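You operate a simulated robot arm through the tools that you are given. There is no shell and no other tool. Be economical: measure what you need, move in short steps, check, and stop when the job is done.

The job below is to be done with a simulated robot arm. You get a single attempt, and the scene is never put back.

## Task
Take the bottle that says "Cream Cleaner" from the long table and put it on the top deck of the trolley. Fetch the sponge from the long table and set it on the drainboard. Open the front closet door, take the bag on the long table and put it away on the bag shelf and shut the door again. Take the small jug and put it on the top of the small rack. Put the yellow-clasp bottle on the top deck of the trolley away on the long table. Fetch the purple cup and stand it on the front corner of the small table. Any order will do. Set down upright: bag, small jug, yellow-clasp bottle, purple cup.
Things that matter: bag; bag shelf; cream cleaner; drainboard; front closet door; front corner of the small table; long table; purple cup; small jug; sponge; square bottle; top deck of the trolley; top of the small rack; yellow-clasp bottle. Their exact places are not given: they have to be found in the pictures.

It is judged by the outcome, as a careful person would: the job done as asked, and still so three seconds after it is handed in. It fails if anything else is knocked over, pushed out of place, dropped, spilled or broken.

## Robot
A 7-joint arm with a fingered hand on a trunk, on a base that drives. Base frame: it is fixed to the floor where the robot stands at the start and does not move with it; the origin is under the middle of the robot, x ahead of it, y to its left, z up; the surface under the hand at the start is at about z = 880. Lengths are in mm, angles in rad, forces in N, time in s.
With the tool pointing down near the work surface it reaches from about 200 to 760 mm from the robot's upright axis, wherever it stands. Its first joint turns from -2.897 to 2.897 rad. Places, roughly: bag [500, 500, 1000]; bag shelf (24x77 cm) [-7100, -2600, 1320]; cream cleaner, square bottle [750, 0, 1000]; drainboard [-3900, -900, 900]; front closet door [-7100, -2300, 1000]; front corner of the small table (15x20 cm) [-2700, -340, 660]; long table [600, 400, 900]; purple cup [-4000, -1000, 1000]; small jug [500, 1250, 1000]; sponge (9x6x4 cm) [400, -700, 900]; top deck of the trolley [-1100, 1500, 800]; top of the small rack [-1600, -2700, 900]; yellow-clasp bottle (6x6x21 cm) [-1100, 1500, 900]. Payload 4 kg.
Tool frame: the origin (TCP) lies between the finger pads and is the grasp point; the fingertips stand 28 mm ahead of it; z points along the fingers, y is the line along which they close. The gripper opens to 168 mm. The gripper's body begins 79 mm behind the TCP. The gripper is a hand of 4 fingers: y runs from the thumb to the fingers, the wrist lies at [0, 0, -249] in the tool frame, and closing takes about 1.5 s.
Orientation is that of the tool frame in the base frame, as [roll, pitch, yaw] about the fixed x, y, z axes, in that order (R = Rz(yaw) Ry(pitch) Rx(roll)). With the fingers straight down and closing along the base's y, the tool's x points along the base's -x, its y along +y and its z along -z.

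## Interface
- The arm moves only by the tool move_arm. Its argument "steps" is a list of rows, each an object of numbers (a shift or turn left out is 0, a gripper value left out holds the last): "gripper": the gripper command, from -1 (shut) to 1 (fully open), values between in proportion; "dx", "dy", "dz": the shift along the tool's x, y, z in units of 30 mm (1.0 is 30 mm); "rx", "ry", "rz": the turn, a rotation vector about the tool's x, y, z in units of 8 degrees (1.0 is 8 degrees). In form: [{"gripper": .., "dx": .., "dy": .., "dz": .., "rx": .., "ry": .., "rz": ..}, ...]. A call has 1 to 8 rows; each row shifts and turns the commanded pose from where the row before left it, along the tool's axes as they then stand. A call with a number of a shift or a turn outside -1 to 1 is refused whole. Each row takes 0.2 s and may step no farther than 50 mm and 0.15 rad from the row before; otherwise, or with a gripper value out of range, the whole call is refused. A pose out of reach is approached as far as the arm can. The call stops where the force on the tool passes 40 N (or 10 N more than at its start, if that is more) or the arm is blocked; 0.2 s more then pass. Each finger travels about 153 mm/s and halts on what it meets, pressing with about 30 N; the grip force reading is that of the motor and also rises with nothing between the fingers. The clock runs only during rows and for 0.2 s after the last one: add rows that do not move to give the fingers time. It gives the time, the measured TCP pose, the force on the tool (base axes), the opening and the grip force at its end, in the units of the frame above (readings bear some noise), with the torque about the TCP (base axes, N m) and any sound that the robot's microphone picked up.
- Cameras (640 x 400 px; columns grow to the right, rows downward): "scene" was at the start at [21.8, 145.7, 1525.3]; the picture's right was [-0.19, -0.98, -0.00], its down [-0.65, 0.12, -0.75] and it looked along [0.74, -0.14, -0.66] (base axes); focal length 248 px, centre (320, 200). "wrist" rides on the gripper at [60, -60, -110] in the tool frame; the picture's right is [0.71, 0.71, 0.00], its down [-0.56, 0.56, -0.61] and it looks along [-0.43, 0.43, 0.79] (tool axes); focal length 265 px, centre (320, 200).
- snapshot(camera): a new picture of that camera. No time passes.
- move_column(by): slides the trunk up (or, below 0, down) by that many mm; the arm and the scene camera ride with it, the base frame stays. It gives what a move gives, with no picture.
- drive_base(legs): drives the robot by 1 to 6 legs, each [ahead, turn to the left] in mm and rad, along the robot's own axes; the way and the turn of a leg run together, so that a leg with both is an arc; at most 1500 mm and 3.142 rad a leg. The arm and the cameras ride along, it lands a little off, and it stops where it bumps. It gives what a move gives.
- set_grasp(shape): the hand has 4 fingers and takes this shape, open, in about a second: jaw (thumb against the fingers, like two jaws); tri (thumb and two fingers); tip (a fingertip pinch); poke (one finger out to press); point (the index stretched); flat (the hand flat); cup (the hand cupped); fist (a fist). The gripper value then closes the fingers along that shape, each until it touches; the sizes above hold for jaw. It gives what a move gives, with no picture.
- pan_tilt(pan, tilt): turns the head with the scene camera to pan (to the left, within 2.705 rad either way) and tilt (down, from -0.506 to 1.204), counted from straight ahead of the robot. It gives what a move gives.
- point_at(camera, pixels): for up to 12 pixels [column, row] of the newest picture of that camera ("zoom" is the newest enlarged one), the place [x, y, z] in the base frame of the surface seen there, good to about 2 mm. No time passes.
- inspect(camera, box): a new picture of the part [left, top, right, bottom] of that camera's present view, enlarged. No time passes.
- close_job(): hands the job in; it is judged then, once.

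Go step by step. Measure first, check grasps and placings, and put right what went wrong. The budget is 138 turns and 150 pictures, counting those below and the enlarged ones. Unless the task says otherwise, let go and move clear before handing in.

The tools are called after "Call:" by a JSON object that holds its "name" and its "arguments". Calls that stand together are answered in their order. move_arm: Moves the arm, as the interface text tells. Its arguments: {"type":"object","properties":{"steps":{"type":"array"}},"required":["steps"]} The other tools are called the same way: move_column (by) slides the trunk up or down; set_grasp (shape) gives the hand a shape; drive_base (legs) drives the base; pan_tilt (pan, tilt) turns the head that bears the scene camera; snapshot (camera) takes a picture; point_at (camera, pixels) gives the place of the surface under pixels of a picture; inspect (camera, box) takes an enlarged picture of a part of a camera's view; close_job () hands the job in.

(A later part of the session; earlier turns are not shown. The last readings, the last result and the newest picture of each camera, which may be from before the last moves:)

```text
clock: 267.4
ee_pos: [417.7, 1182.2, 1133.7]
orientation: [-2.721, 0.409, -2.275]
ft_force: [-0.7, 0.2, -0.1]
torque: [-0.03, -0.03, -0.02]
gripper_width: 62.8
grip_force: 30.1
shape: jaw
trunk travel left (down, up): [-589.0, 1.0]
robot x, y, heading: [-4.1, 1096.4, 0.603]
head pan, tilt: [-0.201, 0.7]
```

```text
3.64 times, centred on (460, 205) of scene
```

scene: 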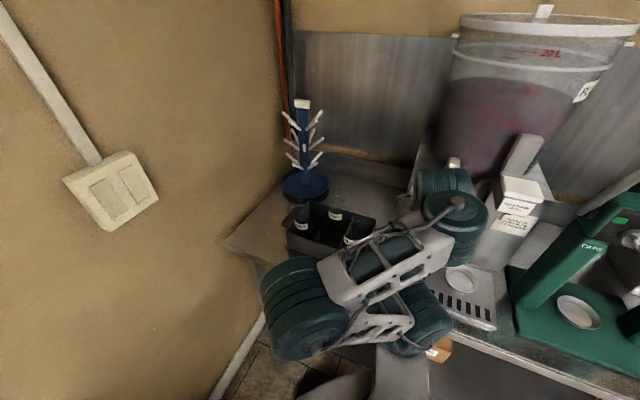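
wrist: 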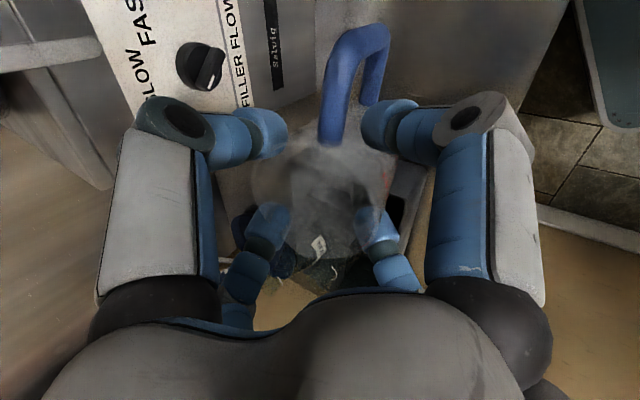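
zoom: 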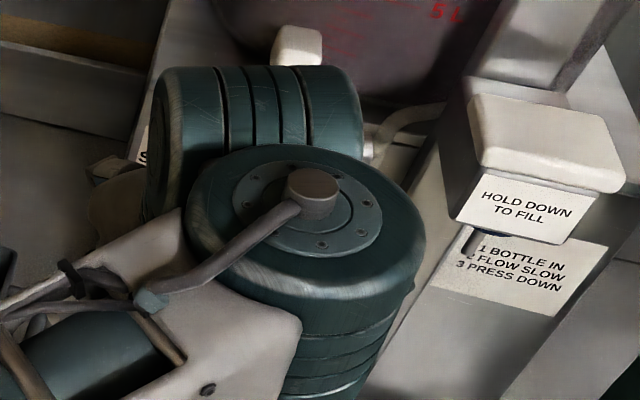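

The knob shows no flow effects and nothing spilled. I back away and drive toward the rack area, stopping at about (-800,-1000) to look.

Call:
{"name": "drive_base", "arguments": {"legs": [[-200, 0], [0, -2.482], [1400, 0], [680, 0]]}}

Call:
{"name": "pan_tilt", "arguments": {"pan": 0.0, "tilt": 0.4}}

Call:
{"name": "snapshot", "arguments": {"camera": "scene"}}

```text
clock: 271.7
ee_pos: [150.7, 696.5, 1134.8]
orientation: [-2.718, 0.41, 3.085]
ft_force: [-0.4, 0.8, 0.1]
torque: [0.02, 0.01, -0.01]
gripper_width: 63.1
grip_force: 29.7
shape: jaw
trunk travel left (down, up): [-589.0, 1.0]
robot x, y, heading: [-168.8, 978.1, -0.321]
head pan, tilt: [-0.201, 0.7]
stopped in leg 2: the robot was blocked; the commanded pose is now the measured one
```

```text
clock: 272.5
ee_pos: [150.3, 696.0, 1133.6]
orientation: [-2.72, 0.411, 3.083]
ft_force: [0.0, 0.2, -0.6]
torque: [-0.01, 0.03, 0.02]
gripper_width: 62.5
grip_force: 30.3
shape: jaw
trunk travel left (down, up): [-589.0, 1.0]
robot x, y, heading: [-172.3, 978.4, -0.319]
head pan, tilt: [0.0, 0.4]
```

```text
45 pictures are left
```

scene: 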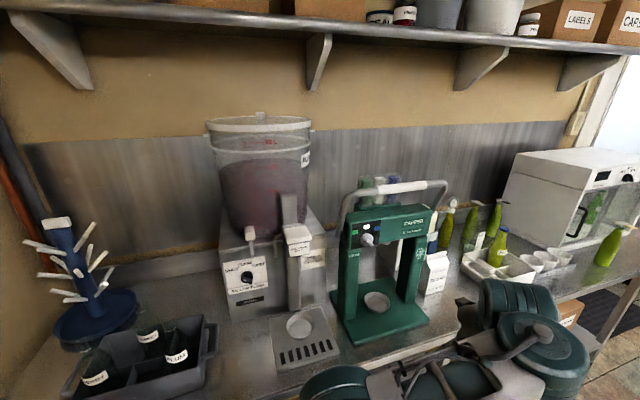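

The base was blocked while turning (probably a rear corner near the side table at x -288). I ease forward 120 mm and turn in smaller legs.

Call:
{"name": "drive_base", "arguments": {"legs": [[120, 0], [0, -0.6], [250, -0.3]]}}

Call:
{"name": "pan_tilt", "arguments": {"pan": 2.4, "tilt": 0.7}}

Call:
{"name": "snapshot", "arguments": {"camera": "scene"}}

```text
clock: 276.9
ee_pos: [42.1, 297.4, 1133.3]
orientation: [-2.718, 0.408, 2.186]
ft_force: [0.3, -0.7, -1.2]
torque: [0.06, -0.01, -0.01]
gripper_width: 62.9
grip_force: 29.7
shape: jaw
trunk travel left (down, up): [-589.0, 1.0]
robot x, y, heading: [63.0, 723.5, -1.216]
head pan, tilt: [0.0, 0.4]
```

```text
clock: 279.1
ee_pos: [42.7, 295.5, 1134.4]
orientation: [-2.72, 0.41, 2.185]
ft_force: [0.4, -0.6, -1.3]
torque: [0.03, -0.03, -0.01]
gripper_width: 62.7
grip_force: 30.1
shape: jaw
trunk travel left (down, up): [-589.0, 1.0]
robot x, y, heading: [61.4, 724.4, -1.213]
head pan, tilt: [2.4, 0.7]
```

```text
44 pictures are left
```

scene: 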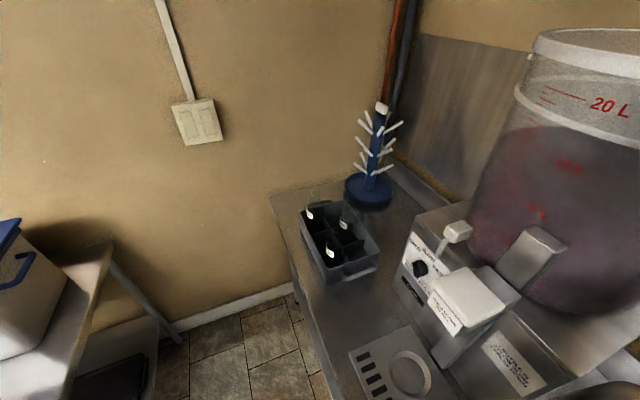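

Free now; nothing disturbed here. I continue to (-800,-1000).

Call:
{"name": "drive_base", "arguments": {"legs": [[0, -0.821], [1300, 0], [627, 0]]}}

Call:
{"name": "pan_tilt", "arguments": {"pan": 0.0, "tilt": 0.4}}

Call:
{"name": "snapshot", "arguments": {"camera": "scene"}}

```text
clock: 281.6
ee_pos: [-257.6, 441.9, 1133.9]
orientation: [-2.716, 0.408, 1.389]
ft_force: [0.1, 0.3, -0.6]
torque: [0.0, 0.01, -0.03]
gripper_width: 62.3
grip_force: 29.7
shape: jaw
trunk travel left (down, up): [-589.0, 1.0]
robot x, y, heading: [62.1, 724.2, -2.015]
head pan, tilt: [2.4, 0.7]
stopped in leg 1: the robot was blocked; the commanded pose is now the measured one
```

```text
clock: 283.8
ee_pos: [-258.7, 442.3, 1133.3]
orientation: [-2.72, 0.409, 1.387]
ft_force: [-0.2, 0.3, 0.1]
torque: [0.01, -0.03, -0.01]
gripper_width: 62.5
grip_force: 29.7
shape: jaw
trunk travel left (down, up): [-589.0, 1.0]
robot x, y, heading: [62.7, 724.1, -2.016]
head pan, tilt: [0.0, 0.4]
```

```text
43 pictures are left
```

scene: 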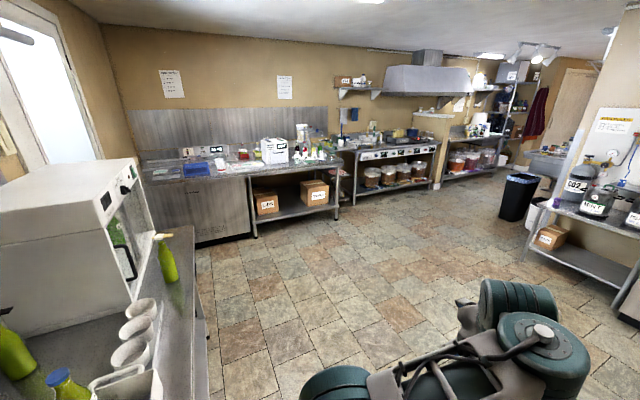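

Turn nearly completed; the way ahead is open. Driving on.

Call:
{"name": "drive_base", "arguments": {"legs": [[1300, 0], [600, 0]]}}

Call:
{"name": "snapshot", "arguments": {"camera": "scene"}}

```text
clock: 293.3
ee_pos: [-1092.3, -1252.0, 1132.2]
orientation: [-2.72, 0.408, 1.371]
ft_force: [-1.2, 0.1, 0.1]
torque: [-0.01, 0.03, 0.02]
gripper_width: 62.3
grip_force: 30.7
shape: jaw
trunk travel left (down, up): [-589.0, 1.0]
robot x, y, heading: [-764.3, -971.5, -2.027]
head pan, tilt: [0.0, 0.4]
```

```text
42 pictures are left
```

scene: 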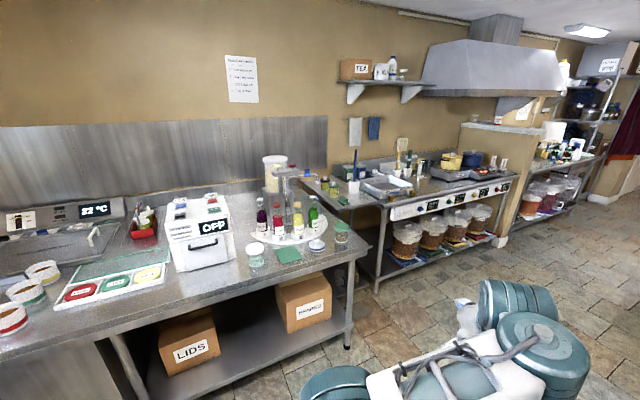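

The small rack seems to be the low unit at (340,195) between the counter and the stove. I zoom and measure.

Call:
{"name": "inspect", "arguments": {"camera": "scene", "box": [290, 110, 430, 300]}}

Call:
{"name": "point_at", "arguments": {"camera": "scene", "pixels": [[345, 203], [320, 188], [355, 197], [365, 205], [355, 270], [330, 195], [375, 190], [362, 245], [335, 205], [348, 345]]}}

```text
2.11 times, centred on (360, 205) of scene
```

zoom: 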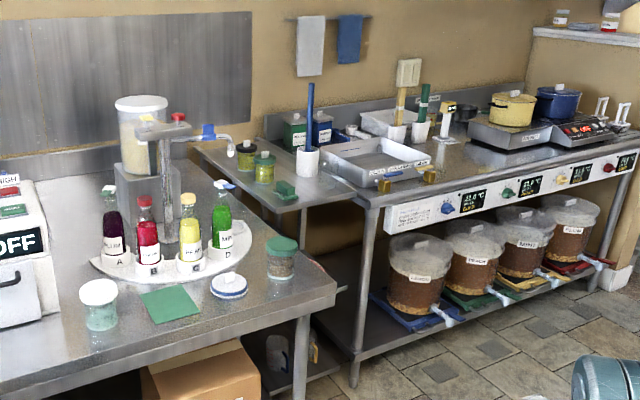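

```text
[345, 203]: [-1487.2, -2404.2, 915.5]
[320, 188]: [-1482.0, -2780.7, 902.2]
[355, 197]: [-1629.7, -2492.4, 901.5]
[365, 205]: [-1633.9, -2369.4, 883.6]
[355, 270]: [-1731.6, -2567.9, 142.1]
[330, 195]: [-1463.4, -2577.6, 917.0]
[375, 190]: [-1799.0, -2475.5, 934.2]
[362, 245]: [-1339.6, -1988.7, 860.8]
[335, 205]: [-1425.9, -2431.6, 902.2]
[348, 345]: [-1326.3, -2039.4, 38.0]
```

Rack top z≈902, x about -1700..-1430, y -2850..-2350. I drive to (-1680,-1800) facing it for a closer look.

Call:
{"name": "drive_base", "arguments": {"legs": [[0, -0.379], [1235, 0], [0, 0.835]]}}

Call:
{"name": "pan_tilt", "arguments": {"pan": 0.1, "tilt": 0.65}}

Call:
{"name": "snapshot", "arguments": {"camera": "scene"}}

```text
clock: 302.8
ee_pos: [-1852.9, -2192.1, 1133.7]
orientation: [-2.718, 0.409, 1.818]
ft_force: [0.2, 0.2, -0.3]
torque: [0.0, 0.01, 0.01]
gripper_width: 62.3
grip_force: 29.9
shape: jaw
trunk travel left (down, up): [-589.0, 1.0]
robot x, y, heading: [-1681.9, -1798.2, -1.584]
head pan, tilt: [0.0, 0.4]
```

```text
clock: 303.6
ee_pos: [-1854.7, -2192.3, 1132.4]
orientation: [-2.72, 0.411, 1.819]
ft_force: [0.2, -0.4, -0.8]
torque: [0.02, -0.03, -0.03]
gripper_width: 62.6
grip_force: 30.7
shape: jaw
trunk travel left (down, up): [-589.0, 1.0]
robot x, y, heading: [-1683.9, -1802.9, -1.58]
head pan, tilt: [0.099, 0.649]
```

```text
40 pictures are left
```

scene: 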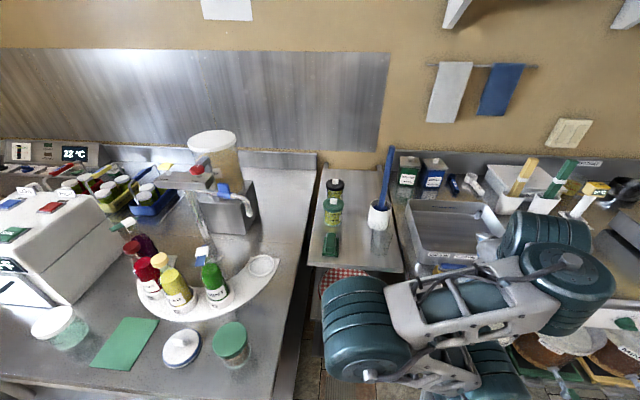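

The rack's free area is in front of the beaker at about (365,250). Measure edges and items.

Call:
{"name": "inspect", "arguments": {"camera": "scene", "box": [290, 140, 430, 290]}}

Call:
{"name": "point_at", "arguments": {"camera": "scene", "pixels": [[312, 262], [398, 268], [355, 265], [355, 235], [355, 200], [378, 225], [340, 245], [332, 235], [390, 240], [375, 250], [352, 175], [405, 255]]}}

```text
2.67 times, centred on (360, 215) of scene
```

zoom: 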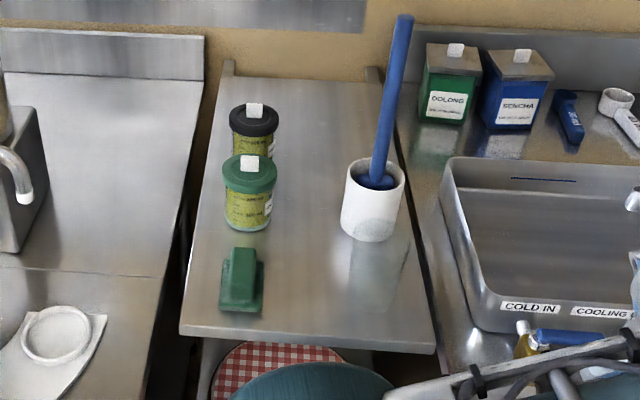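

```text
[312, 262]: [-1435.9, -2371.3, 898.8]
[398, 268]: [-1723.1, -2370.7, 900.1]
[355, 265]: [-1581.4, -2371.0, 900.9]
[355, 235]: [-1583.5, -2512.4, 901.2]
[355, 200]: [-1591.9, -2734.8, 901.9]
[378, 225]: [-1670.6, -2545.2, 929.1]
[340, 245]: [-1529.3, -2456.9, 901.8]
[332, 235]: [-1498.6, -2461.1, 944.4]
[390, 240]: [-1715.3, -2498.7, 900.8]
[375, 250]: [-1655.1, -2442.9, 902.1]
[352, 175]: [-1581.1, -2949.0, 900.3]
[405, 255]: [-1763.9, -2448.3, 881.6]
```

Target spot (-1622,-2450), clear of the green box and beaker. I move there at height.

Call:
{"name": "move_arm", "arguments": {"steps": [{"dx": -0.94, "dy": 0.65, "dz": 0.15}, {"dx": -0.94, "dy": 0.65, "dz": 0.15}, {"dx": -0.94, "dy": 0.65, "dz": 0.15}, {"dx": -0.94, "dy": 0.65, "dz": 0.15}, {"dx": -0.94, "dy": 0.65, "dz": 0.15}, {"dx": -0.94, "dy": 0.65, "dz": 0.15}, {"dx": -0.94, "dy": 0.65, "dz": 0.15}, {"dx": -0.94, "dy": 0.65, "dz": 0.15}]}}

Call:
{"name": "move_arm", "arguments": {"steps": [{"dx": -0.94, "dy": 0.65, "dz": 0.15}, {"dx": -0.94, "dy": 0.65, "dz": 0.15}, {}]}}

Call:
{"name": "snapshot", "arguments": {"camera": "scene"}}

Call:
{"name": "snapshot", "arguments": {"camera": "wrist"}}

```text
clock: 305.4
ee_pos: [-1669.5, -2399.3, 1134.1]
orientation: [-2.719, 0.41, 1.819]
ft_force: [-0.4, -0.2, 0.2]
torque: [-0.01, 0.0, 0.0]
gripper_width: 61.7
grip_force: 30.0
shape: jaw
trunk travel left (down, up): [-589.0, 1.0]
robot x, y, heading: [-1682.8, -1801.7, -1.579]
head pan, tilt: [0.099, 0.649]
```

```text
clock: 306.2
ee_pos: [-1624.0, -2448.6, 1133.9]
orientation: [-2.719, 0.41, 1.82]
ft_force: [-0.4, 0.2, -0.5]
torque: [-0.02, -0.02, -0.03]
gripper_width: 61.7
grip_force: 29.9
shape: jaw
trunk travel left (down, up): [-589.0, 1.0]
robot x, y, heading: [-1679.2, -1799.8, -1.581]
head pan, tilt: [0.099, 0.649]
```

```text
38 pictures are left
```

scene: 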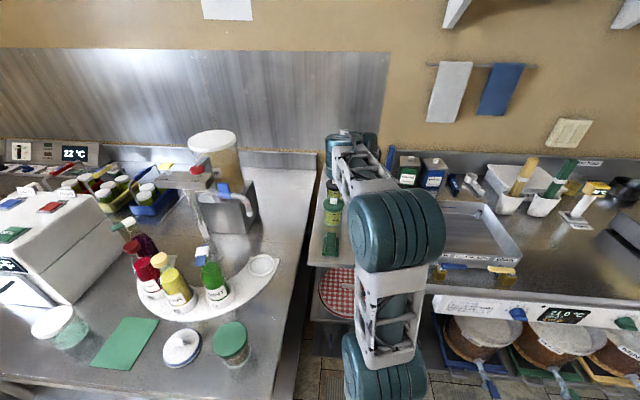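

```text
37 pictures are left
```

wrist: 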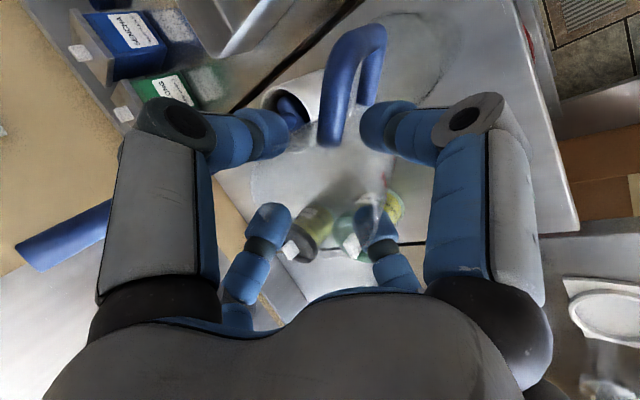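

The brush handle passes behind the thumb in the wrist view; I measure where it is.

Call:
{"name": "point_at", "arguments": {"camera": "wrist", "pixels": [[30, 252], [60, 235], [105, 208], [285, 105], [150, 160], [250, 130], [185, 125]]}}

Call:
{"name": "point_at", "arguments": {"camera": "scene", "pixels": [[391, 150], [388, 165], [345, 145], [400, 220], [372, 150]]}}

```text
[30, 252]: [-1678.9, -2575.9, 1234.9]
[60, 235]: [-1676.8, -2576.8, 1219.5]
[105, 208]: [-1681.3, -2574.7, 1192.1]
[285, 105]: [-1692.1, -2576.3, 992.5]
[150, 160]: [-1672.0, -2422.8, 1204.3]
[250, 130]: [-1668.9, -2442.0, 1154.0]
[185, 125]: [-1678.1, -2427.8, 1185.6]
```

```text
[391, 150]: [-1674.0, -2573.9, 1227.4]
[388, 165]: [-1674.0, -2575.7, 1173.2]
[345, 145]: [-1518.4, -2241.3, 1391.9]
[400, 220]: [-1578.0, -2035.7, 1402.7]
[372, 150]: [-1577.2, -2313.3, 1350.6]
```

The rod stands at (-1678,-2576), well clear. I lower with the trunk 125 mm, then feel.

Call:
{"name": "move_column", "arguments": {"by": -130}}

Call:
{"name": "snapshot", "arguments": {"camera": "wrist"}}

```text
clock: 307.0
ee_pos: [-1622.4, -2453.3, 1096.6]
orientation: [-2.712, 0.442, 1.825]
ft_force: [2.8, 2.6, 21.0]
torque: [0.51, -0.12, -0.06]
gripper_width: 62.8
grip_force: 29.6
shape: jaw
trunk travel left (down, up): [-540.0, 50.0]
robot x, y, heading: [-1682.3, -1799.4, -1.581]
head pan, tilt: [0.099, 0.649]
stopped: the force on the tool passed its limit at 52 N (the readings are from after the stop); the commanded pose is now the measured one
```

```text
36 pictures are left
```

wrist: 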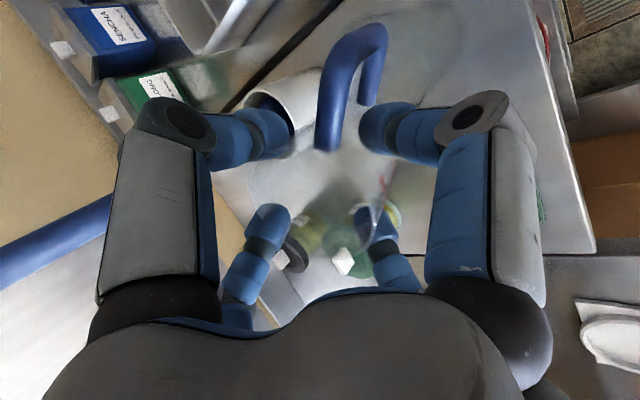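

Unexpected contact at z 1097: something (perhaps transparent) stands beneath. I raise and inspect the rack top closely.

Call:
{"name": "move_column", "arguments": {"by": 49}}

Call:
{"name": "inspect", "arguments": {"camera": "wrist", "box": [240, 0, 540, 250]}}

Call:
{"name": "inspect", "arguments": {"camera": "scene", "box": [300, 130, 440, 290]}}

```text
clock: 307.9
ee_pos: [-1623.2, -2452.2, 1140.9]
orientation: [-2.714, 0.433, 1.824]
ft_force: [0.0, -0.1, -1.1]
torque: [0.06, -0.02, -0.03]
gripper_width: 62.7
grip_force: 29.6
shape: jaw
trunk travel left (down, up): [-589.0, 1.0]
robot x, y, heading: [-1679.2, -1801.8, -1.584]
head pan, tilt: [0.099, 0.649]
```

```text
1.60 times, centred on (390, 125) of wrist
```

zoom: 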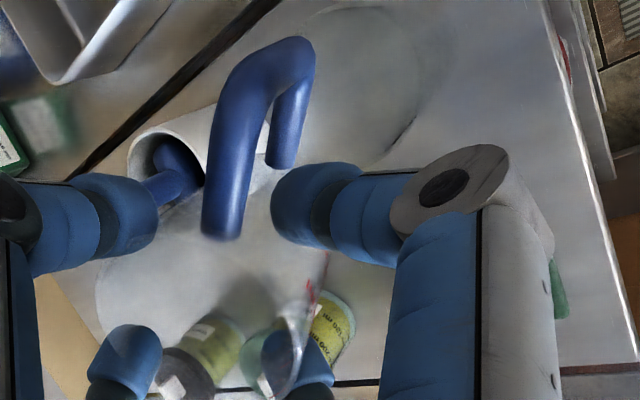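

```text
2.50 times, centred on (370, 210) of scene
```

zoom: 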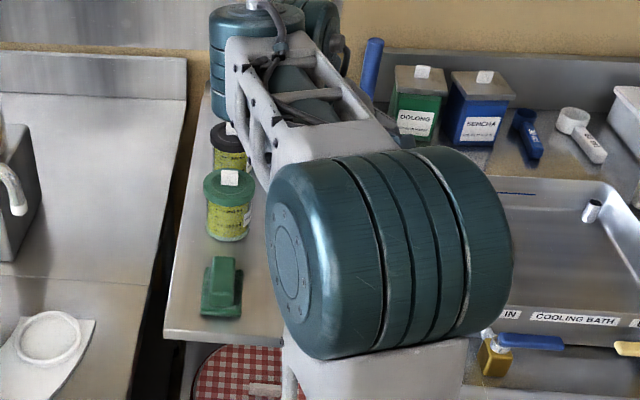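

I withdraw the hand to the right to get an unobstructed, enlarged look at the rack top.

Call:
{"name": "move_arm", "arguments": {"steps": [{"dx": 0.94, "dy": -0.65, "dz": -0.15}, {"dx": 0.94, "dy": -0.65, "dz": -0.15}, {"dx": 0.94, "dy": -0.65, "dz": -0.15}, {"dx": 0.94, "dy": -0.65, "dz": -0.15}, {"dx": 0.94, "dy": -0.65, "dz": -0.15}, {"dx": 0.94, "dy": -0.65, "dz": -0.15}, {"dx": 0.94, "dy": -0.65, "dz": -0.15}, {"dx": 0.94, "dy": -0.65, "dz": -0.15}]}}

Call:
{"name": "pan_tilt", "arguments": {"pan": 0.15, "tilt": 0.85}}

Call:
{"name": "inspect", "arguments": {"camera": "scene", "box": [280, 80, 420, 260]}}

Call:
{"name": "snapshot", "arguments": {"camera": "scene"}}

```text
clock: 309.7
ee_pos: [-1808.8, -2245.6, 1136.9]
orientation: [-2.713, 0.434, 1.824]
ft_force: [-0.8, 0.1, -0.7]
torque: [-0.01, 0.0, -0.02]
gripper_width: 62.3
grip_force: 30.3
shape: jaw
trunk travel left (down, up): [-589.0, 1.0]
robot x, y, heading: [-1679.0, -1801.8, -1.584]
head pan, tilt: [0.099, 0.649]
```

```text
clock: 310.4
ee_pos: [-1808.7, -2246.5, 1137.0]
orientation: [-2.714, 0.435, 1.824]
ft_force: [0.1, 0.0, -1.5]
torque: [0.01, -0.03, -0.01]
gripper_width: 61.9
grip_force: 30.5
shape: jaw
trunk travel left (down, up): [-589.0, 1.0]
robot x, y, heading: [-1678.3, -1801.8, -1.581]
head pan, tilt: [0.15, 0.85]
```

```text
2.22 times, centred on (350, 170) of scene
```

zoom: 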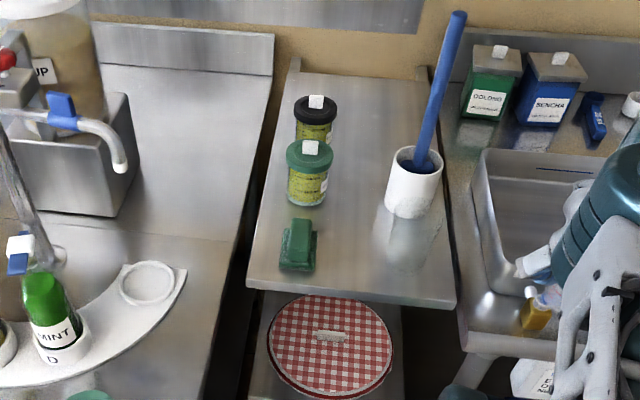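

```text
32 pictures are left
```

scene: 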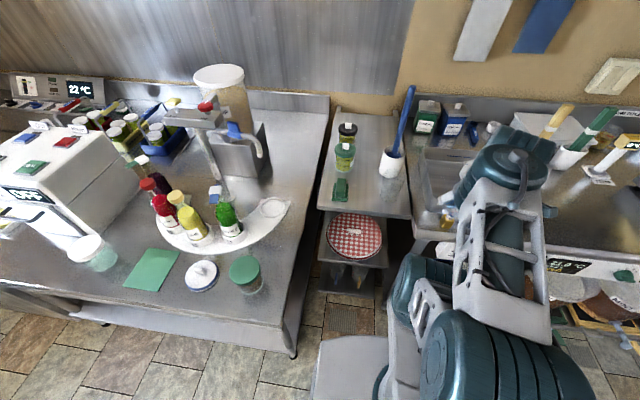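

A clear tapered glass stands in front of the white beaker (zoom ~(405,240)) — that's what I touched; it still stands. I locate its base and the gap beside the green box.

Call:
{"name": "point_at", "arguments": {"camera": "scene", "pixels": [[388, 202], [379, 195], [398, 196], [372, 180], [404, 178], [348, 198], [341, 200], [335, 198], [360, 214], [345, 182], [388, 188]]}}

Call:
{"name": "inspect", "arguments": {"camera": "scene", "box": [325, 150, 425, 225]}}

```text
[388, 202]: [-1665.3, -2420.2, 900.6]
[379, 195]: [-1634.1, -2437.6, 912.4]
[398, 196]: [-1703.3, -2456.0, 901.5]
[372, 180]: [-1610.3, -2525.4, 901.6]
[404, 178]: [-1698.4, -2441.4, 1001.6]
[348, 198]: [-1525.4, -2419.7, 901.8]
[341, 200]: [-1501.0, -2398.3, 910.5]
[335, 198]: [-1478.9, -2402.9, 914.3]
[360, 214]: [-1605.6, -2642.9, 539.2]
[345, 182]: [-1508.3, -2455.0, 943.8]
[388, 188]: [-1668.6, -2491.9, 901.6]
```

```text
5.33 times, centred on (375, 188) of scene
```

zoom: 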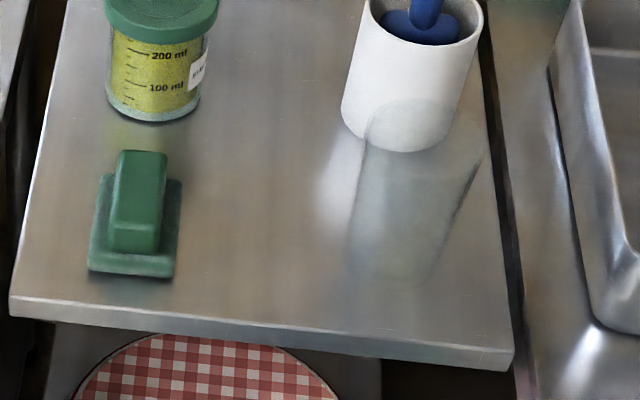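

The glass is at (-1663,-2447), rim r≈40, z≈1003. A better spot is (-1582,-2503), with all neighbours on diagonals and ≥55 mm away. I edge forward 60 mm and move there at height.

Call:
{"name": "drive_base", "arguments": {"legs": [[60, 0]]}}

Call:
{"name": "move_arm", "arguments": {"steps": [{"dx": -0.935, "dy": 0.825, "dz": 0.1}, {"dx": -0.935, "dy": 0.825, "dz": 0.1}, {"dx": -0.935, "dy": 0.825, "dz": 0.1}, {"dx": -0.935, "dy": 0.825, "dz": 0.1}, {"dx": -0.935, "dy": 0.825, "dz": 0.1}, {"dx": -0.935, "dy": 0.825, "dz": 0.1}, {"dx": -0.935, "dy": 0.825, "dz": 0.1}, {"dx": -0.935, "dy": 0.825, "dz": 0.1}]}}

Call:
{"name": "snapshot", "arguments": {"camera": "wrist"}}

```text
clock: 311.4
ee_pos: [-1809.3, -2307.6, 1136.4]
orientation: [-2.717, 0.433, 1.823]
ft_force: [-0.1, 0.1, -0.5]
torque: [-0.01, -0.03, -0.02]
gripper_width: 62.4
grip_force: 30.1
shape: jaw
trunk travel left (down, up): [-589.0, 1.0]
robot x, y, heading: [-1679.6, -1860.6, -1.58]
head pan, tilt: [0.15, 0.85]
```

```text
clock: 313.2
ee_pos: [-1580.7, -2503.6, 1135.4]
orientation: [-2.714, 0.435, 1.824]
ft_force: [1.4, 0.8, -0.9]
torque: [0.0, -0.02, -0.01]
gripper_width: 61.9
grip_force: 30.1
shape: jaw
trunk travel left (down, up): [-589.0, 1.0]
robot x, y, heading: [-1678.7, -1859.8, -1.584]
head pan, tilt: [0.15, 0.85]
```

```text
30 pictures are left
```

wrist: 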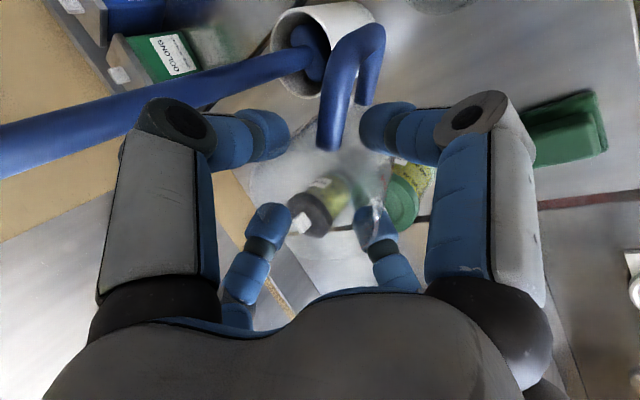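

Call:
{"name": "point_at", "arguments": {"camera": "wrist", "pixels": [[403, 200], [390, 190], [412, 215], [300, 225], [315, 205], [560, 125], [290, 60], [325, 20]]}}

```text
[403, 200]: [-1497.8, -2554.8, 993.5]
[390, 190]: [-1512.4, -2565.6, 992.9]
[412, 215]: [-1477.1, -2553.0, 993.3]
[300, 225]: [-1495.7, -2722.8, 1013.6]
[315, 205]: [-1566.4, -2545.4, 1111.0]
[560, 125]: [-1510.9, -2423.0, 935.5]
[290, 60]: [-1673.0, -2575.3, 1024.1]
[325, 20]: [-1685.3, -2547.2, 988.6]
```

Neighbours confirmed at ≥60 mm. Lower 95 mm, then feel with small steps.

Call:
{"name": "move_column", "arguments": {"by": -100}}

Call:
{"name": "move_column", "arguments": {"by": -30}}

Call:
{"name": "move_column", "arguments": {"by": -10}}

```text
clock: 314.5
ee_pos: [-1582.9, -2503.5, 1036.9]
orientation: [-2.716, 0.435, 1.825]
ft_force: [-0.2, -0.1, -0.3]
torque: [0.02, -0.01, 0.02]
gripper_width: 61.8
grip_force: 30.1
shape: jaw
trunk travel left (down, up): [-489.0, 101.0]
robot x, y, heading: [-1687.2, -1860.1, -1.58]
head pan, tilt: [0.15, 0.85]
```

```text
clock: 315.2
ee_pos: [-1582.6, -2503.6, 1007.6]
orientation: [-2.717, 0.434, 1.823]
ft_force: [-0.7, -1.1, -0.6]
torque: [0.02, -0.01, -0.02]
gripper_width: 62.0
grip_force: 29.8
shape: jaw
trunk travel left (down, up): [-459.0, 131.0]
robot x, y, heading: [-1680.6, -1855.0, -1.586]
head pan, tilt: [0.15, 0.85]
```

```text
clock: 315.8
ee_pos: [-1582.2, -2504.0, 997.5]
orientation: [-2.717, 0.435, 1.825]
ft_force: [0.2, 0.3, -0.4]
torque: [-0.03, 0.0, -0.03]
gripper_width: 61.9
grip_force: 29.6
shape: jaw
trunk travel left (down, up): [-449.0, 141.0]
robot x, y, heading: [-1678.5, -1862.4, -1.583]
head pan, tilt: [0.15, 0.85]
```

Call:
{"name": "move_column", "arguments": {"by": -5}}

Call:
{"name": "move_column", "arguments": {"by": -4}}

Call:
{"name": "move_column", "arguments": {"by": -3}}

Call:
{"name": "move_column", "arguments": {"by": -3}}

Call:
{"name": "inspect", "arguments": {"camera": "wrist", "box": [200, 0, 480, 260]}}

```text
clock: 316.4
ee_pos: [-1582.1, -2503.9, 991.4]
orientation: [-2.713, 0.435, 1.825]
ft_force: [-0.5, -0.2, -0.5]
torque: [-0.01, -0.02, -0.03]
gripper_width: 61.8
grip_force: 30.3
shape: jaw
trunk travel left (down, up): [-444.0, 146.0]
robot x, y, heading: [-1681.8, -1862.8, -1.577]
head pan, tilt: [0.15, 0.85]
```

```text
clock: 316.9
ee_pos: [-1581.8, -2503.8, 988.7]
orientation: [-2.714, 0.434, 1.824]
ft_force: [0.3, -1.0, -0.6]
torque: [-0.01, 0.0, -0.04]
gripper_width: 61.9
grip_force: 30.0
shape: jaw
trunk travel left (down, up): [-440.0, 150.0]
robot x, y, heading: [-1680.9, -1858.0, -1.579]
head pan, tilt: [0.15, 0.85]
```

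```text
clock: 317.4
ee_pos: [-1580.9, -2503.6, 987.4]
orientation: [-2.715, 0.438, 1.823]
ft_force: [0.1, -0.1, 10.7]
torque: [0.03, -0.04, -0.01]
gripper_width: 61.9
grip_force: 30.3
shape: jaw
trunk travel left (down, up): [-437.0, 153.0]
robot x, y, heading: [-1680.5, -1855.4, -1.577]
head pan, tilt: [0.15, 0.85]
```

```text
clock: 317.9
ee_pos: [-1582.9, -2502.9, 985.7]
orientation: [-2.713, 0.442, 1.824]
ft_force: [1.0, -2.1, 31.4]
torque: [-0.09, -0.06, -0.02]
gripper_width: 62.3
grip_force: 30.4
shape: jaw
trunk travel left (down, up): [-434.0, 156.0]
robot x, y, heading: [-1681.6, -1861.6, -1.578]
head pan, tilt: [0.15, 0.85]
```

```text
1.54 times, centred on (340, 130) of wrist
```

zoom: 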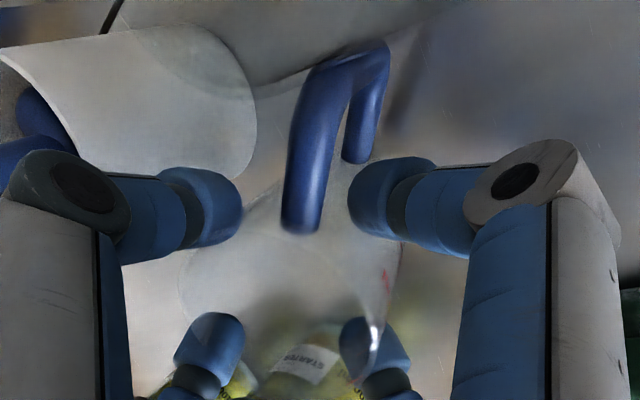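

Standing (31 N, little torque). Relieve, open to ~88 mm, and withdraw along the tool axis.

Call:
{"name": "move_column", "arguments": {"by": 3}}

Call:
{"name": "move_arm", "arguments": {"steps": [{"gripper": -0.2}, {"gripper": 0.0}, {"gripper": 0.05}, {}, {"dz": -0.5}, {"dz": -0.8}, {"dz": -1}, {"dz": -1}]}}

Call:
{"name": "move_column", "arguments": {"by": 120}}

Call:
{"name": "snapshot", "arguments": {"camera": "wrist"}}

```text
clock: 318.5
ee_pos: [-1582.7, -2502.8, 986.9]
orientation: [-2.715, 0.437, 1.822]
ft_force: [0.9, -3.9, 22.8]
torque: [-0.23, -0.14, -0.02]
gripper_width: 62.0
grip_force: 29.9
shape: jaw
trunk travel left (down, up): [-437.0, 153.0]
robot x, y, heading: [-1678.8, -1864.2, -1.578]
head pan, tilt: [0.15, 0.85]
```

```text
clock: 320.3
ee_pos: [-1550.6, -2455.7, 1066.3]
orientation: [-2.717, 0.432, 1.823]
ft_force: [-0.6, -0.3, 0.5]
torque: [-0.03, -0.02, -0.01]
gripper_width: 88.0
grip_force: 0.0
shape: jaw
trunk travel left (down, up): [-437.0, 153.0]
robot x, y, heading: [-1683.7, -1863.5, -1.584]
head pan, tilt: [0.15, 0.85]
```

```text
clock: 321.8
ee_pos: [-1550.0, -2457.4, 1185.4]
orientation: [-2.715, 0.435, 1.824]
ft_force: [0.8, -0.2, 0.7]
torque: [0.0, -0.04, -0.02]
gripper_width: 87.9
grip_force: 0.0
shape: jaw
trunk travel left (down, up): [-557.0, 33.0]
robot x, y, heading: [-1680.0, -1861.0, -1.579]
head pan, tilt: [0.15, 0.85]
```

```text
28 pictures are left
```

wrist: 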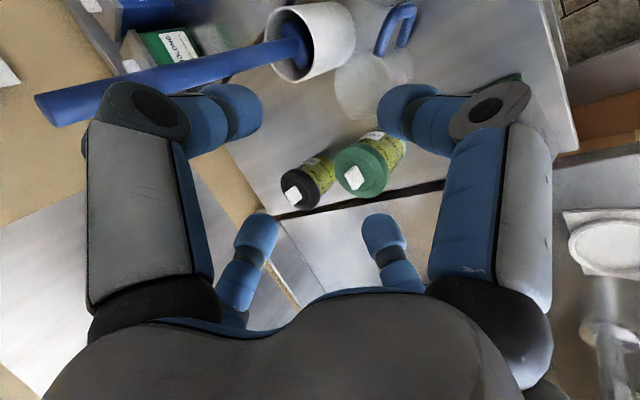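

The jug stands on the rack (wrist (370,85)). Next the closet door, hand empty: I retract, back off and drive down the corridor to look.

Call:
{"name": "move_arm", "arguments": {"steps": [{"dx": 0.85, "dy": 0.06, "dz": -0.45}, {"dx": 0.85, "dy": 0.06, "dz": -0.45}, {"dx": 0.85, "dy": 0.06, "dz": -0.45}, {"dx": 0.85, "dy": 0.06, "dz": -0.45}, {"dx": 0.85, "dy": 0.06, "dz": -0.45}, {"dx": 0.85, "dy": 0.06, "dz": -0.45}]}}

Call:
{"name": "drive_base", "arguments": {"legs": [[-260, 0], [0, -1.562], [1400, 0], [1400, 0]]}}

Call:
{"name": "pan_tilt", "arguments": {"pan": 0.15, "tilt": 0.3}}

Call:
{"name": "snapshot", "arguments": {"camera": "scene"}}

```text
clock: 323.2
ee_pos: [-1550.1, -2282.5, 1184.1]
orientation: [-2.714, 0.435, 1.823]
ft_force: [-0.9, 0.1, -0.1]
torque: [-0.02, -0.02, 0.02]
gripper_width: 87.7
grip_force: 0.2
shape: jaw
trunk travel left (down, up): [-557.0, 33.0]
robot x, y, heading: [-1681.7, -1864.0, -1.58]
head pan, tilt: [0.15, 0.85]
```

```text
clock: 342.0
ee_pos: [-4903.5, -1687.3, 1182.9]
orientation: [-2.715, 0.435, 0.25]
ft_force: [0.0, 0.3, 0.2]
torque: [-0.01, 0.0, -0.04]
gripper_width: 87.8
grip_force: 0.0
shape: jaw
trunk travel left (down, up): [-557.0, 33.0]
robot x, y, heading: [-4479.4, -1558.3, 3.126]
head pan, tilt: [0.15, 0.85]
```

```text
clock: 343.0
ee_pos: [-4903.5, -1688.3, 1183.8]
orientation: [-2.714, 0.434, 0.249]
ft_force: [0.3, -0.3, 0.6]
torque: [0.0, 0.0, -0.03]
gripper_width: 88.0
grip_force: 0.2
shape: jaw
trunk travel left (down, up): [-557.0, 33.0]
robot x, y, heading: [-4478.3, -1560.1, 3.127]
head pan, tilt: [0.15, 0.3]
```

```text
27 pictures are left
```

scene: 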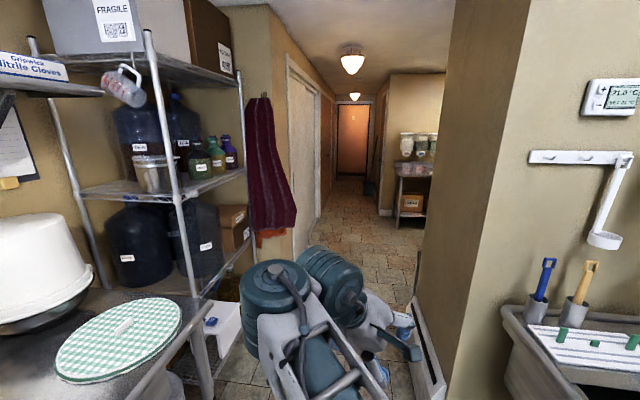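

The corridor leads on, with closet doors on the left wall around (305,150). Measure.

Call:
{"name": "point_at", "arguments": {"camera": "scene", "pixels": [[300, 150], [312, 150], [325, 140], [331, 140], [292, 200], [316, 180], [440, 250], [380, 210], [355, 190], [400, 230], [340, 230]]}}

Call:
{"name": "inspect", "arguments": {"camera": "scene", "box": [270, 40, 450, 260]}}

```text
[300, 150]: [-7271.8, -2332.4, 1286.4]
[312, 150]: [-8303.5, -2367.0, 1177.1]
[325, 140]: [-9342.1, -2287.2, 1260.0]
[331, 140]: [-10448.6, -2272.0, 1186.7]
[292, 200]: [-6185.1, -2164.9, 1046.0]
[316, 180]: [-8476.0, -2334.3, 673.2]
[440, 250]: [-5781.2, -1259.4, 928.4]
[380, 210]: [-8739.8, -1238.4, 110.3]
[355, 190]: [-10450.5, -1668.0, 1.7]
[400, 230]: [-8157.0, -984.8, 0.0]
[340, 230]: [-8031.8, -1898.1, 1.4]
```

```text
1.82 times, centred on (360, 150) of scene
```

zoom: 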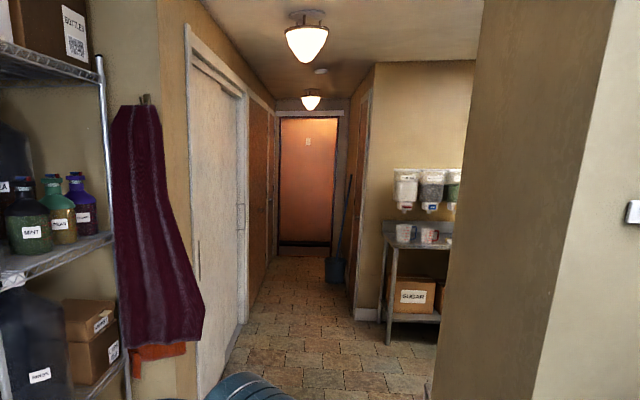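

The closet has sliding panels in the left wall (y≈-2320) with recessed pulls at zoom (197,260) and (240,215). I drive to (-7000,-1690) and face the doors.

Call:
{"name": "drive_base", "arguments": {"legs": [[0, 0.12], [1230, 0], [0, -0.105], [1300, 0], [0, 1.571]]}}

Call:
{"name": "pan_tilt", "arguments": {"pan": 0.0, "tilt": 0.3}}

Call:
{"name": "snapshot", "arguments": {"camera": "scene"}}

```text
clock: 360.3
ee_pos: [-6878.1, -2086.6, 1182.8]
orientation: [-2.713, 0.435, 1.835]
ft_force: [0.2, 0.4, 0.1]
torque: [-0.02, -0.03, 0.03]
gripper_width: 87.8
grip_force: 0.0
shape: jaw
trunk travel left (down, up): [-557.0, 33.0]
robot x, y, heading: [-7014.0, -1664.9, -1.57]
head pan, tilt: [0.15, 0.3]
```

```text
clock: 361.0
ee_pos: [-6877.5, -2085.8, 1184.4]
orientation: [-2.716, 0.435, 1.836]
ft_force: [-0.3, 0.9, 0.4]
torque: [0.02, 0.02, -0.03]
gripper_width: 87.7
grip_force: 0.0
shape: jaw
trunk travel left (down, up): [-557.0, 33.0]
robot x, y, heading: [-7013.2, -1666.7, -1.572]
head pan, tilt: [0.0, 0.3]
```

```text
25 pictures are left
```

scene: 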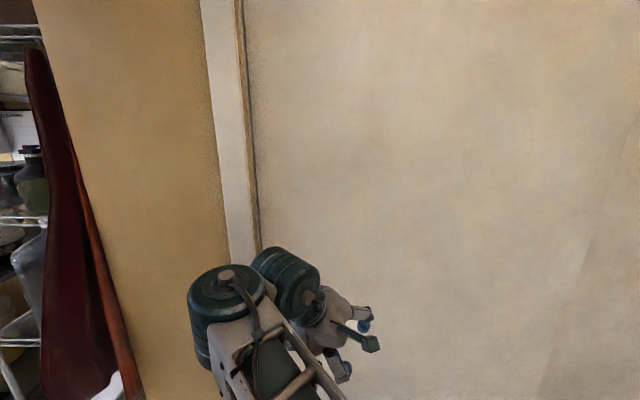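

I see the first panel's left edge at (250,150); the pull is probably hidden by my arm. I look with the head panned and lower.

Call:
{"name": "point_at", "arguments": {"camera": "scene", "pixels": [[255, 150], [280, 150], [450, 200], [600, 200], [215, 150], [245, 150]]}}

Call:
{"name": "pan_tilt", "arguments": {"pan": -0.7, "tilt": 0.45}}

Call:
{"name": "snapshot", "arguments": {"camera": "scene"}}

Call:
{"name": "snapshot", "arguments": {"camera": "wrist"}}

```text
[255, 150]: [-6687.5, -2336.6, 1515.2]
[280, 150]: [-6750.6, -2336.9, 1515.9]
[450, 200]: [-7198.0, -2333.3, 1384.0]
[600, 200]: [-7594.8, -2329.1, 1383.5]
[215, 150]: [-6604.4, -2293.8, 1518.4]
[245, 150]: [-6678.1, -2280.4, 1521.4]
```

```text
clock: 362.1
ee_pos: [-6877.6, -2086.7, 1183.3]
orientation: [-2.718, 0.435, 1.834]
ft_force: [-0.7, -0.3, -0.2]
torque: [0.01, -0.02, 0.01]
gripper_width: 87.8
grip_force: 0.1
shape: jaw
trunk travel left (down, up): [-557.0, 33.0]
robot x, y, heading: [-7012.1, -1666.2, -1.575]
head pan, tilt: [-0.7, 0.45]
```

```text
24 pictures are left
```

scene: 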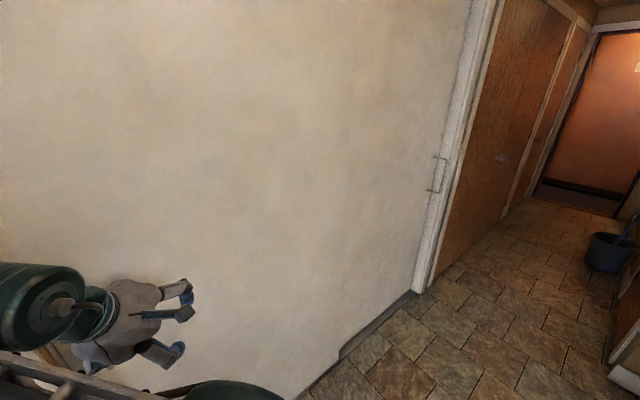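

```text
23 pictures are left
```

wrist: 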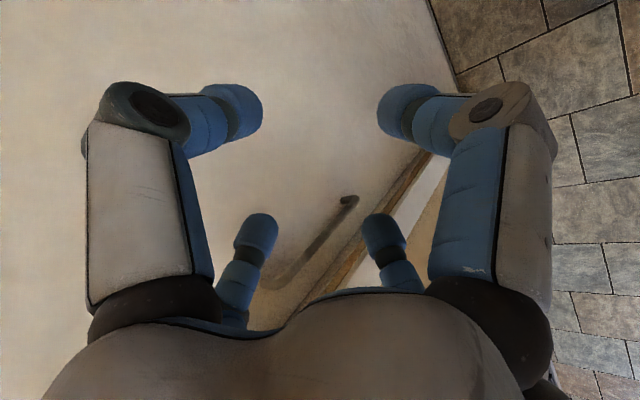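

Both panels have vertical bar pulls: the left one at wrist (320,240). I measure both pulls and look for the panel seam.

Call:
{"name": "point_at", "arguments": {"camera": "wrist", "pixels": [[349, 201], [340, 212], [320, 237], [300, 265], [285, 280], [350, 205]]}}

Call:
{"name": "point_at", "arguments": {"camera": "scene", "pixels": [[437, 170], [434, 190], [440, 158], [420, 200], [300, 200], [200, 200], [100, 200], [450, 200]]}}

```text
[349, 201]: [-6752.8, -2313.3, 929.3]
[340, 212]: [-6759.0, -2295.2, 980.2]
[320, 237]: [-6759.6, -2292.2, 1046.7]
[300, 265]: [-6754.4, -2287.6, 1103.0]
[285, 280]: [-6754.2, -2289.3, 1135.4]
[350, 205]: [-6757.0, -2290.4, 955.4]
```

```text
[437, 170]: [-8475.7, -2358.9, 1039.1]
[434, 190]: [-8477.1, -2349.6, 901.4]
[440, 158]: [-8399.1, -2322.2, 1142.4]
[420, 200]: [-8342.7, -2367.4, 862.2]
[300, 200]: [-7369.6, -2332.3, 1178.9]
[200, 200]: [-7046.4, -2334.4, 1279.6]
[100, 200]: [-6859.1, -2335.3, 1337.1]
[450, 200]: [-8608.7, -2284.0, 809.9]
```

The front panel is the left one (x -6690..-7550); its bar pull is at x -6756, y≈-2298, z 930–1140. I'll grip the bar with the tool pointing into the door. First rotate ~34° and narrow the gripper.

Call:
{"name": "move_arm", "arguments": {"steps": [{"gripper": -0.26, "rx": -0.225, "ry": -0.97}, {"rx": -0.225, "ry": -0.97}, {"rx": -0.225, "ry": -0.97}, {"rx": -0.225, "ry": -0.97}, {"rx": -0.07, "ry": -0.29}, {}]}}

```text
clock: 363.5
ee_pos: [-6877.7, -2086.9, 1183.6]
orientation: [-2.626, 0.96, 2.176]
ft_force: [0.1, 0.3, 0.0]
torque: [0.0, -0.02, 0.0]
gripper_width: 62.5
grip_force: 0.0
shape: jaw
trunk travel left (down, up): [-557.0, 33.0]
robot x, y, heading: [-7013.5, -1663.8, -1.575]
head pan, tilt: [-0.7, 0.45]
```

Tool now points (0,-0.87,-0.5). I move to a standoff in front of the bar and check by wrist camera.

Call:
{"name": "move_arm", "arguments": {"steps": [{"dx": 0.07, "dy": 0.74, "dz": 0.9}, {"dx": 0.07, "dy": 0.74, "dz": 0.9}, {"dx": 0.07, "dy": 0.74, "dz": 0.9}, {"dx": 0.07, "dy": 0.74, "dz": 0.9}, {"dx": 0.07, "dy": 0.74, "dz": 0.9}, {"dx": 0.07, "dy": 0.74, "dz": 0.9}, {}]}}

Call:
{"name": "snapshot", "arguments": {"camera": "wrist"}}

```text
clock: 365.1
ee_pos: [-6757.0, -2200.4, 1054.3]
orientation: [-2.627, 0.959, 2.175]
ft_force: [0.7, -0.4, -0.1]
torque: [-0.02, -0.02, 0.01]
gripper_width: 62.4
grip_force: 0.0
shape: jaw
trunk travel left (down, up): [-557.0, 33.0]
robot x, y, heading: [-7012.4, -1668.7, -1.572]
head pan, tilt: [-0.7, 0.45]
```

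```text
22 pictures are left
```

wrist: 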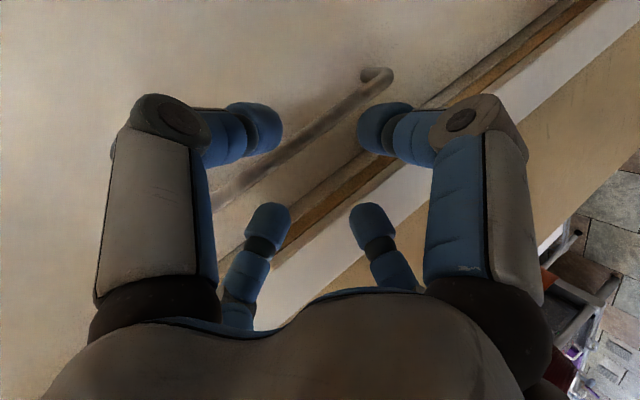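

The bar passes through the opening. I advance ~83 mm and close.

Call:
{"name": "move_arm", "arguments": {"steps": [{"dx": -0.27, "dy": -0.08, "dz": 0.64}, {"dx": -0.27, "dy": -0.08, "dz": 0.64}, {"dx": -0.27, "dy": -0.08, "dz": 0.64}, {"dx": -0.26, "dy": -0.08, "dz": 0.6}, {}]}}

Call:
{"name": "move_arm", "arguments": {"steps": [{"gripper": -0.6}, {"gripper": -1}, {}, {}, {}]}}

Call:
{"name": "snapshot", "arguments": {"camera": "wrist"}}

```text
clock: 366.3
ee_pos: [-6755.5, -2282.3, 1045.5]
orientation: [-2.626, 0.958, 2.175]
ft_force: [2.5, 0.9, 0.2]
torque: [0.02, 0.09, 0.05]
gripper_width: 62.2
grip_force: 0.0
shape: jaw
trunk travel left (down, up): [-557.0, 33.0]
robot x, y, heading: [-7011.8, -1666.9, -1.573]
head pan, tilt: [-0.7, 0.45]
```

```text
clock: 367.5
ee_pos: [-6757.0, -2283.1, 1045.4]
orientation: [-2.623, 0.958, 2.18]
ft_force: [3.5, -11.4, 7.2]
torque: [1.43, 2.91, -0.03]
gripper_width: 19.3
grip_force: 30.1
shape: jaw
trunk travel left (down, up): [-557.0, 33.0]
robot x, y, heading: [-7009.9, -1660.7, -1.568]
head pan, tilt: [-0.7, 0.45]
```

```text
21 pictures are left
```

wrist: 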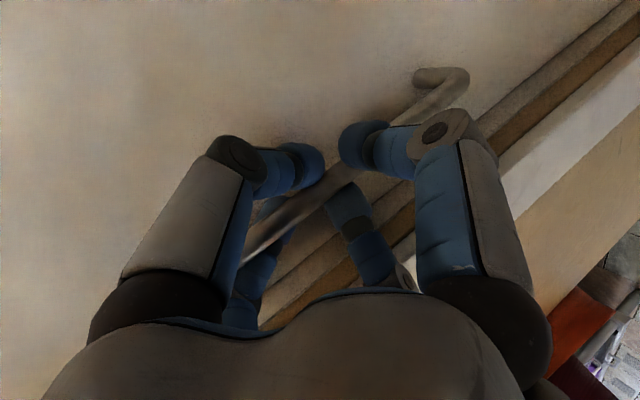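

The bar is gripped. I slide the panel toward -x by ~500 mm.

Call:
{"name": "move_arm", "arguments": {"steps": [{"dx": 0.17, "dy": -0.5}, {"dx": 0.346, "dy": -1}, {"dx": 0.346, "dy": -1}, {"dx": 0.346, "dy": -1}, {"dx": 0.346, "dy": -1}, {"dx": 0.346, "dy": -1}, {"dx": 0.346, "dy": -1}, {"dx": 0.346, "dy": -1}]}}

Call:
{"name": "move_arm", "arguments": {"steps": [{"dx": 0.346, "dy": -1}, {"dx": 0.346, "dy": -1}, {"dx": 0.346, "dy": -1}, {"dx": 0.346, "dy": -1}, {"dx": 0.346, "dy": -1}, {"dx": 0.346, "dy": -1}, {"dx": 0.346, "dy": -1}, {"dx": 0.346, "dy": -1}]}}

Call:
{"name": "pan_tilt", "arguments": {"pan": 0.3, "tilt": 0.3}}

Call:
{"name": "snapshot", "arguments": {"camera": "scene"}}

```text
clock: 369.3
ee_pos: [-7000.7, -2281.1, 1046.4]
orientation: [-2.622, 0.956, 2.167]
ft_force: [-6.3, -5.9, 1.8]
torque: [1.32, 3.68, 0.01]
gripper_width: 19.4
grip_force: 30.2
shape: jaw
trunk travel left (down, up): [-557.0, 33.0]
robot x, y, heading: [-7013.0, -1667.9, -1.575]
head pan, tilt: [-0.7, 0.45]
```

```text
clock: 371.1
ee_pos: [-7256.0, -2280.8, 1045.8]
orientation: [-2.611, 0.957, 2.175]
ft_force: [-9.3, -3.8, 2.6]
torque: [1.11, 3.69, -0.02]
gripper_width: 19.4
grip_force: 30.3
shape: jaw
trunk travel left (down, up): [-557.0, 33.0]
robot x, y, heading: [-7013.5, -1665.8, -1.572]
head pan, tilt: [-0.7, 0.45]
```

```text
clock: 372.4
ee_pos: [-7245.6, -2281.0, 1046.1]
orientation: [-2.618, 0.957, 2.184]
ft_force: [-2.7, 4.3, 6.1]
torque: [1.44, 4.21, -0.1]
gripper_width: 19.5
grip_force: 30.1
shape: jaw
trunk travel left (down, up): [-557.0, 33.0]
robot x, y, heading: [-7011.2, -1666.5, -1.571]
head pan, tilt: [0.3, 0.3]
```

```text
20 pictures are left
```

scene: 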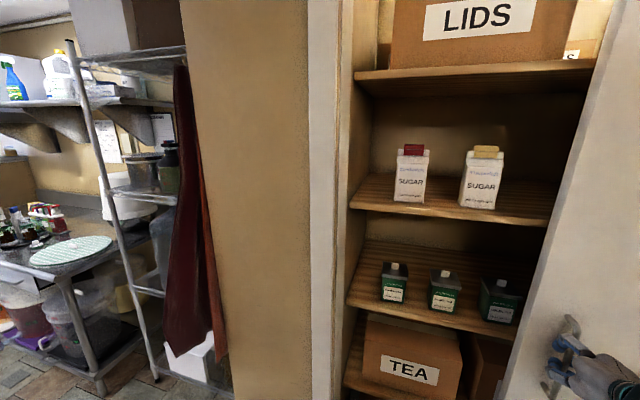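

Open: the shelf with two SUGAR bags is at px (450,195). Measure shelf geometry.

Call:
{"name": "point_at", "arguments": {"camera": "scene", "pixels": [[400, 208], [480, 215], [365, 205], [545, 218], [412, 185], [480, 190], [485, 148], [413, 145], [440, 195], [525, 205], [460, 75], [440, 210]]}}

Call:
{"name": "inspect", "arguments": {"camera": "scene", "box": [340, 60, 600, 240]}}

```text
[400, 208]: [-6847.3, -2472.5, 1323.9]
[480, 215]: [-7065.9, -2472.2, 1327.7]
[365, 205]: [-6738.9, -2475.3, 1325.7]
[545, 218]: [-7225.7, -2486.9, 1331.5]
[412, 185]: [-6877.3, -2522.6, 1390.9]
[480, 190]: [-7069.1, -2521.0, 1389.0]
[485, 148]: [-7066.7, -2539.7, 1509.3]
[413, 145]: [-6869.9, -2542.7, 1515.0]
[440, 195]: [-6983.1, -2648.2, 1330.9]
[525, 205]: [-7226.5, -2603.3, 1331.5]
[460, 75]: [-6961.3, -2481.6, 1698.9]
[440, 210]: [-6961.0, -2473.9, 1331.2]
```

```text
2.22 times, centred on (470, 150) of scene
```

zoom: 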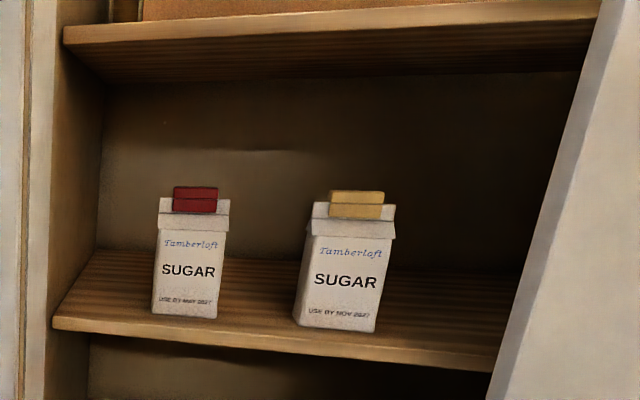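

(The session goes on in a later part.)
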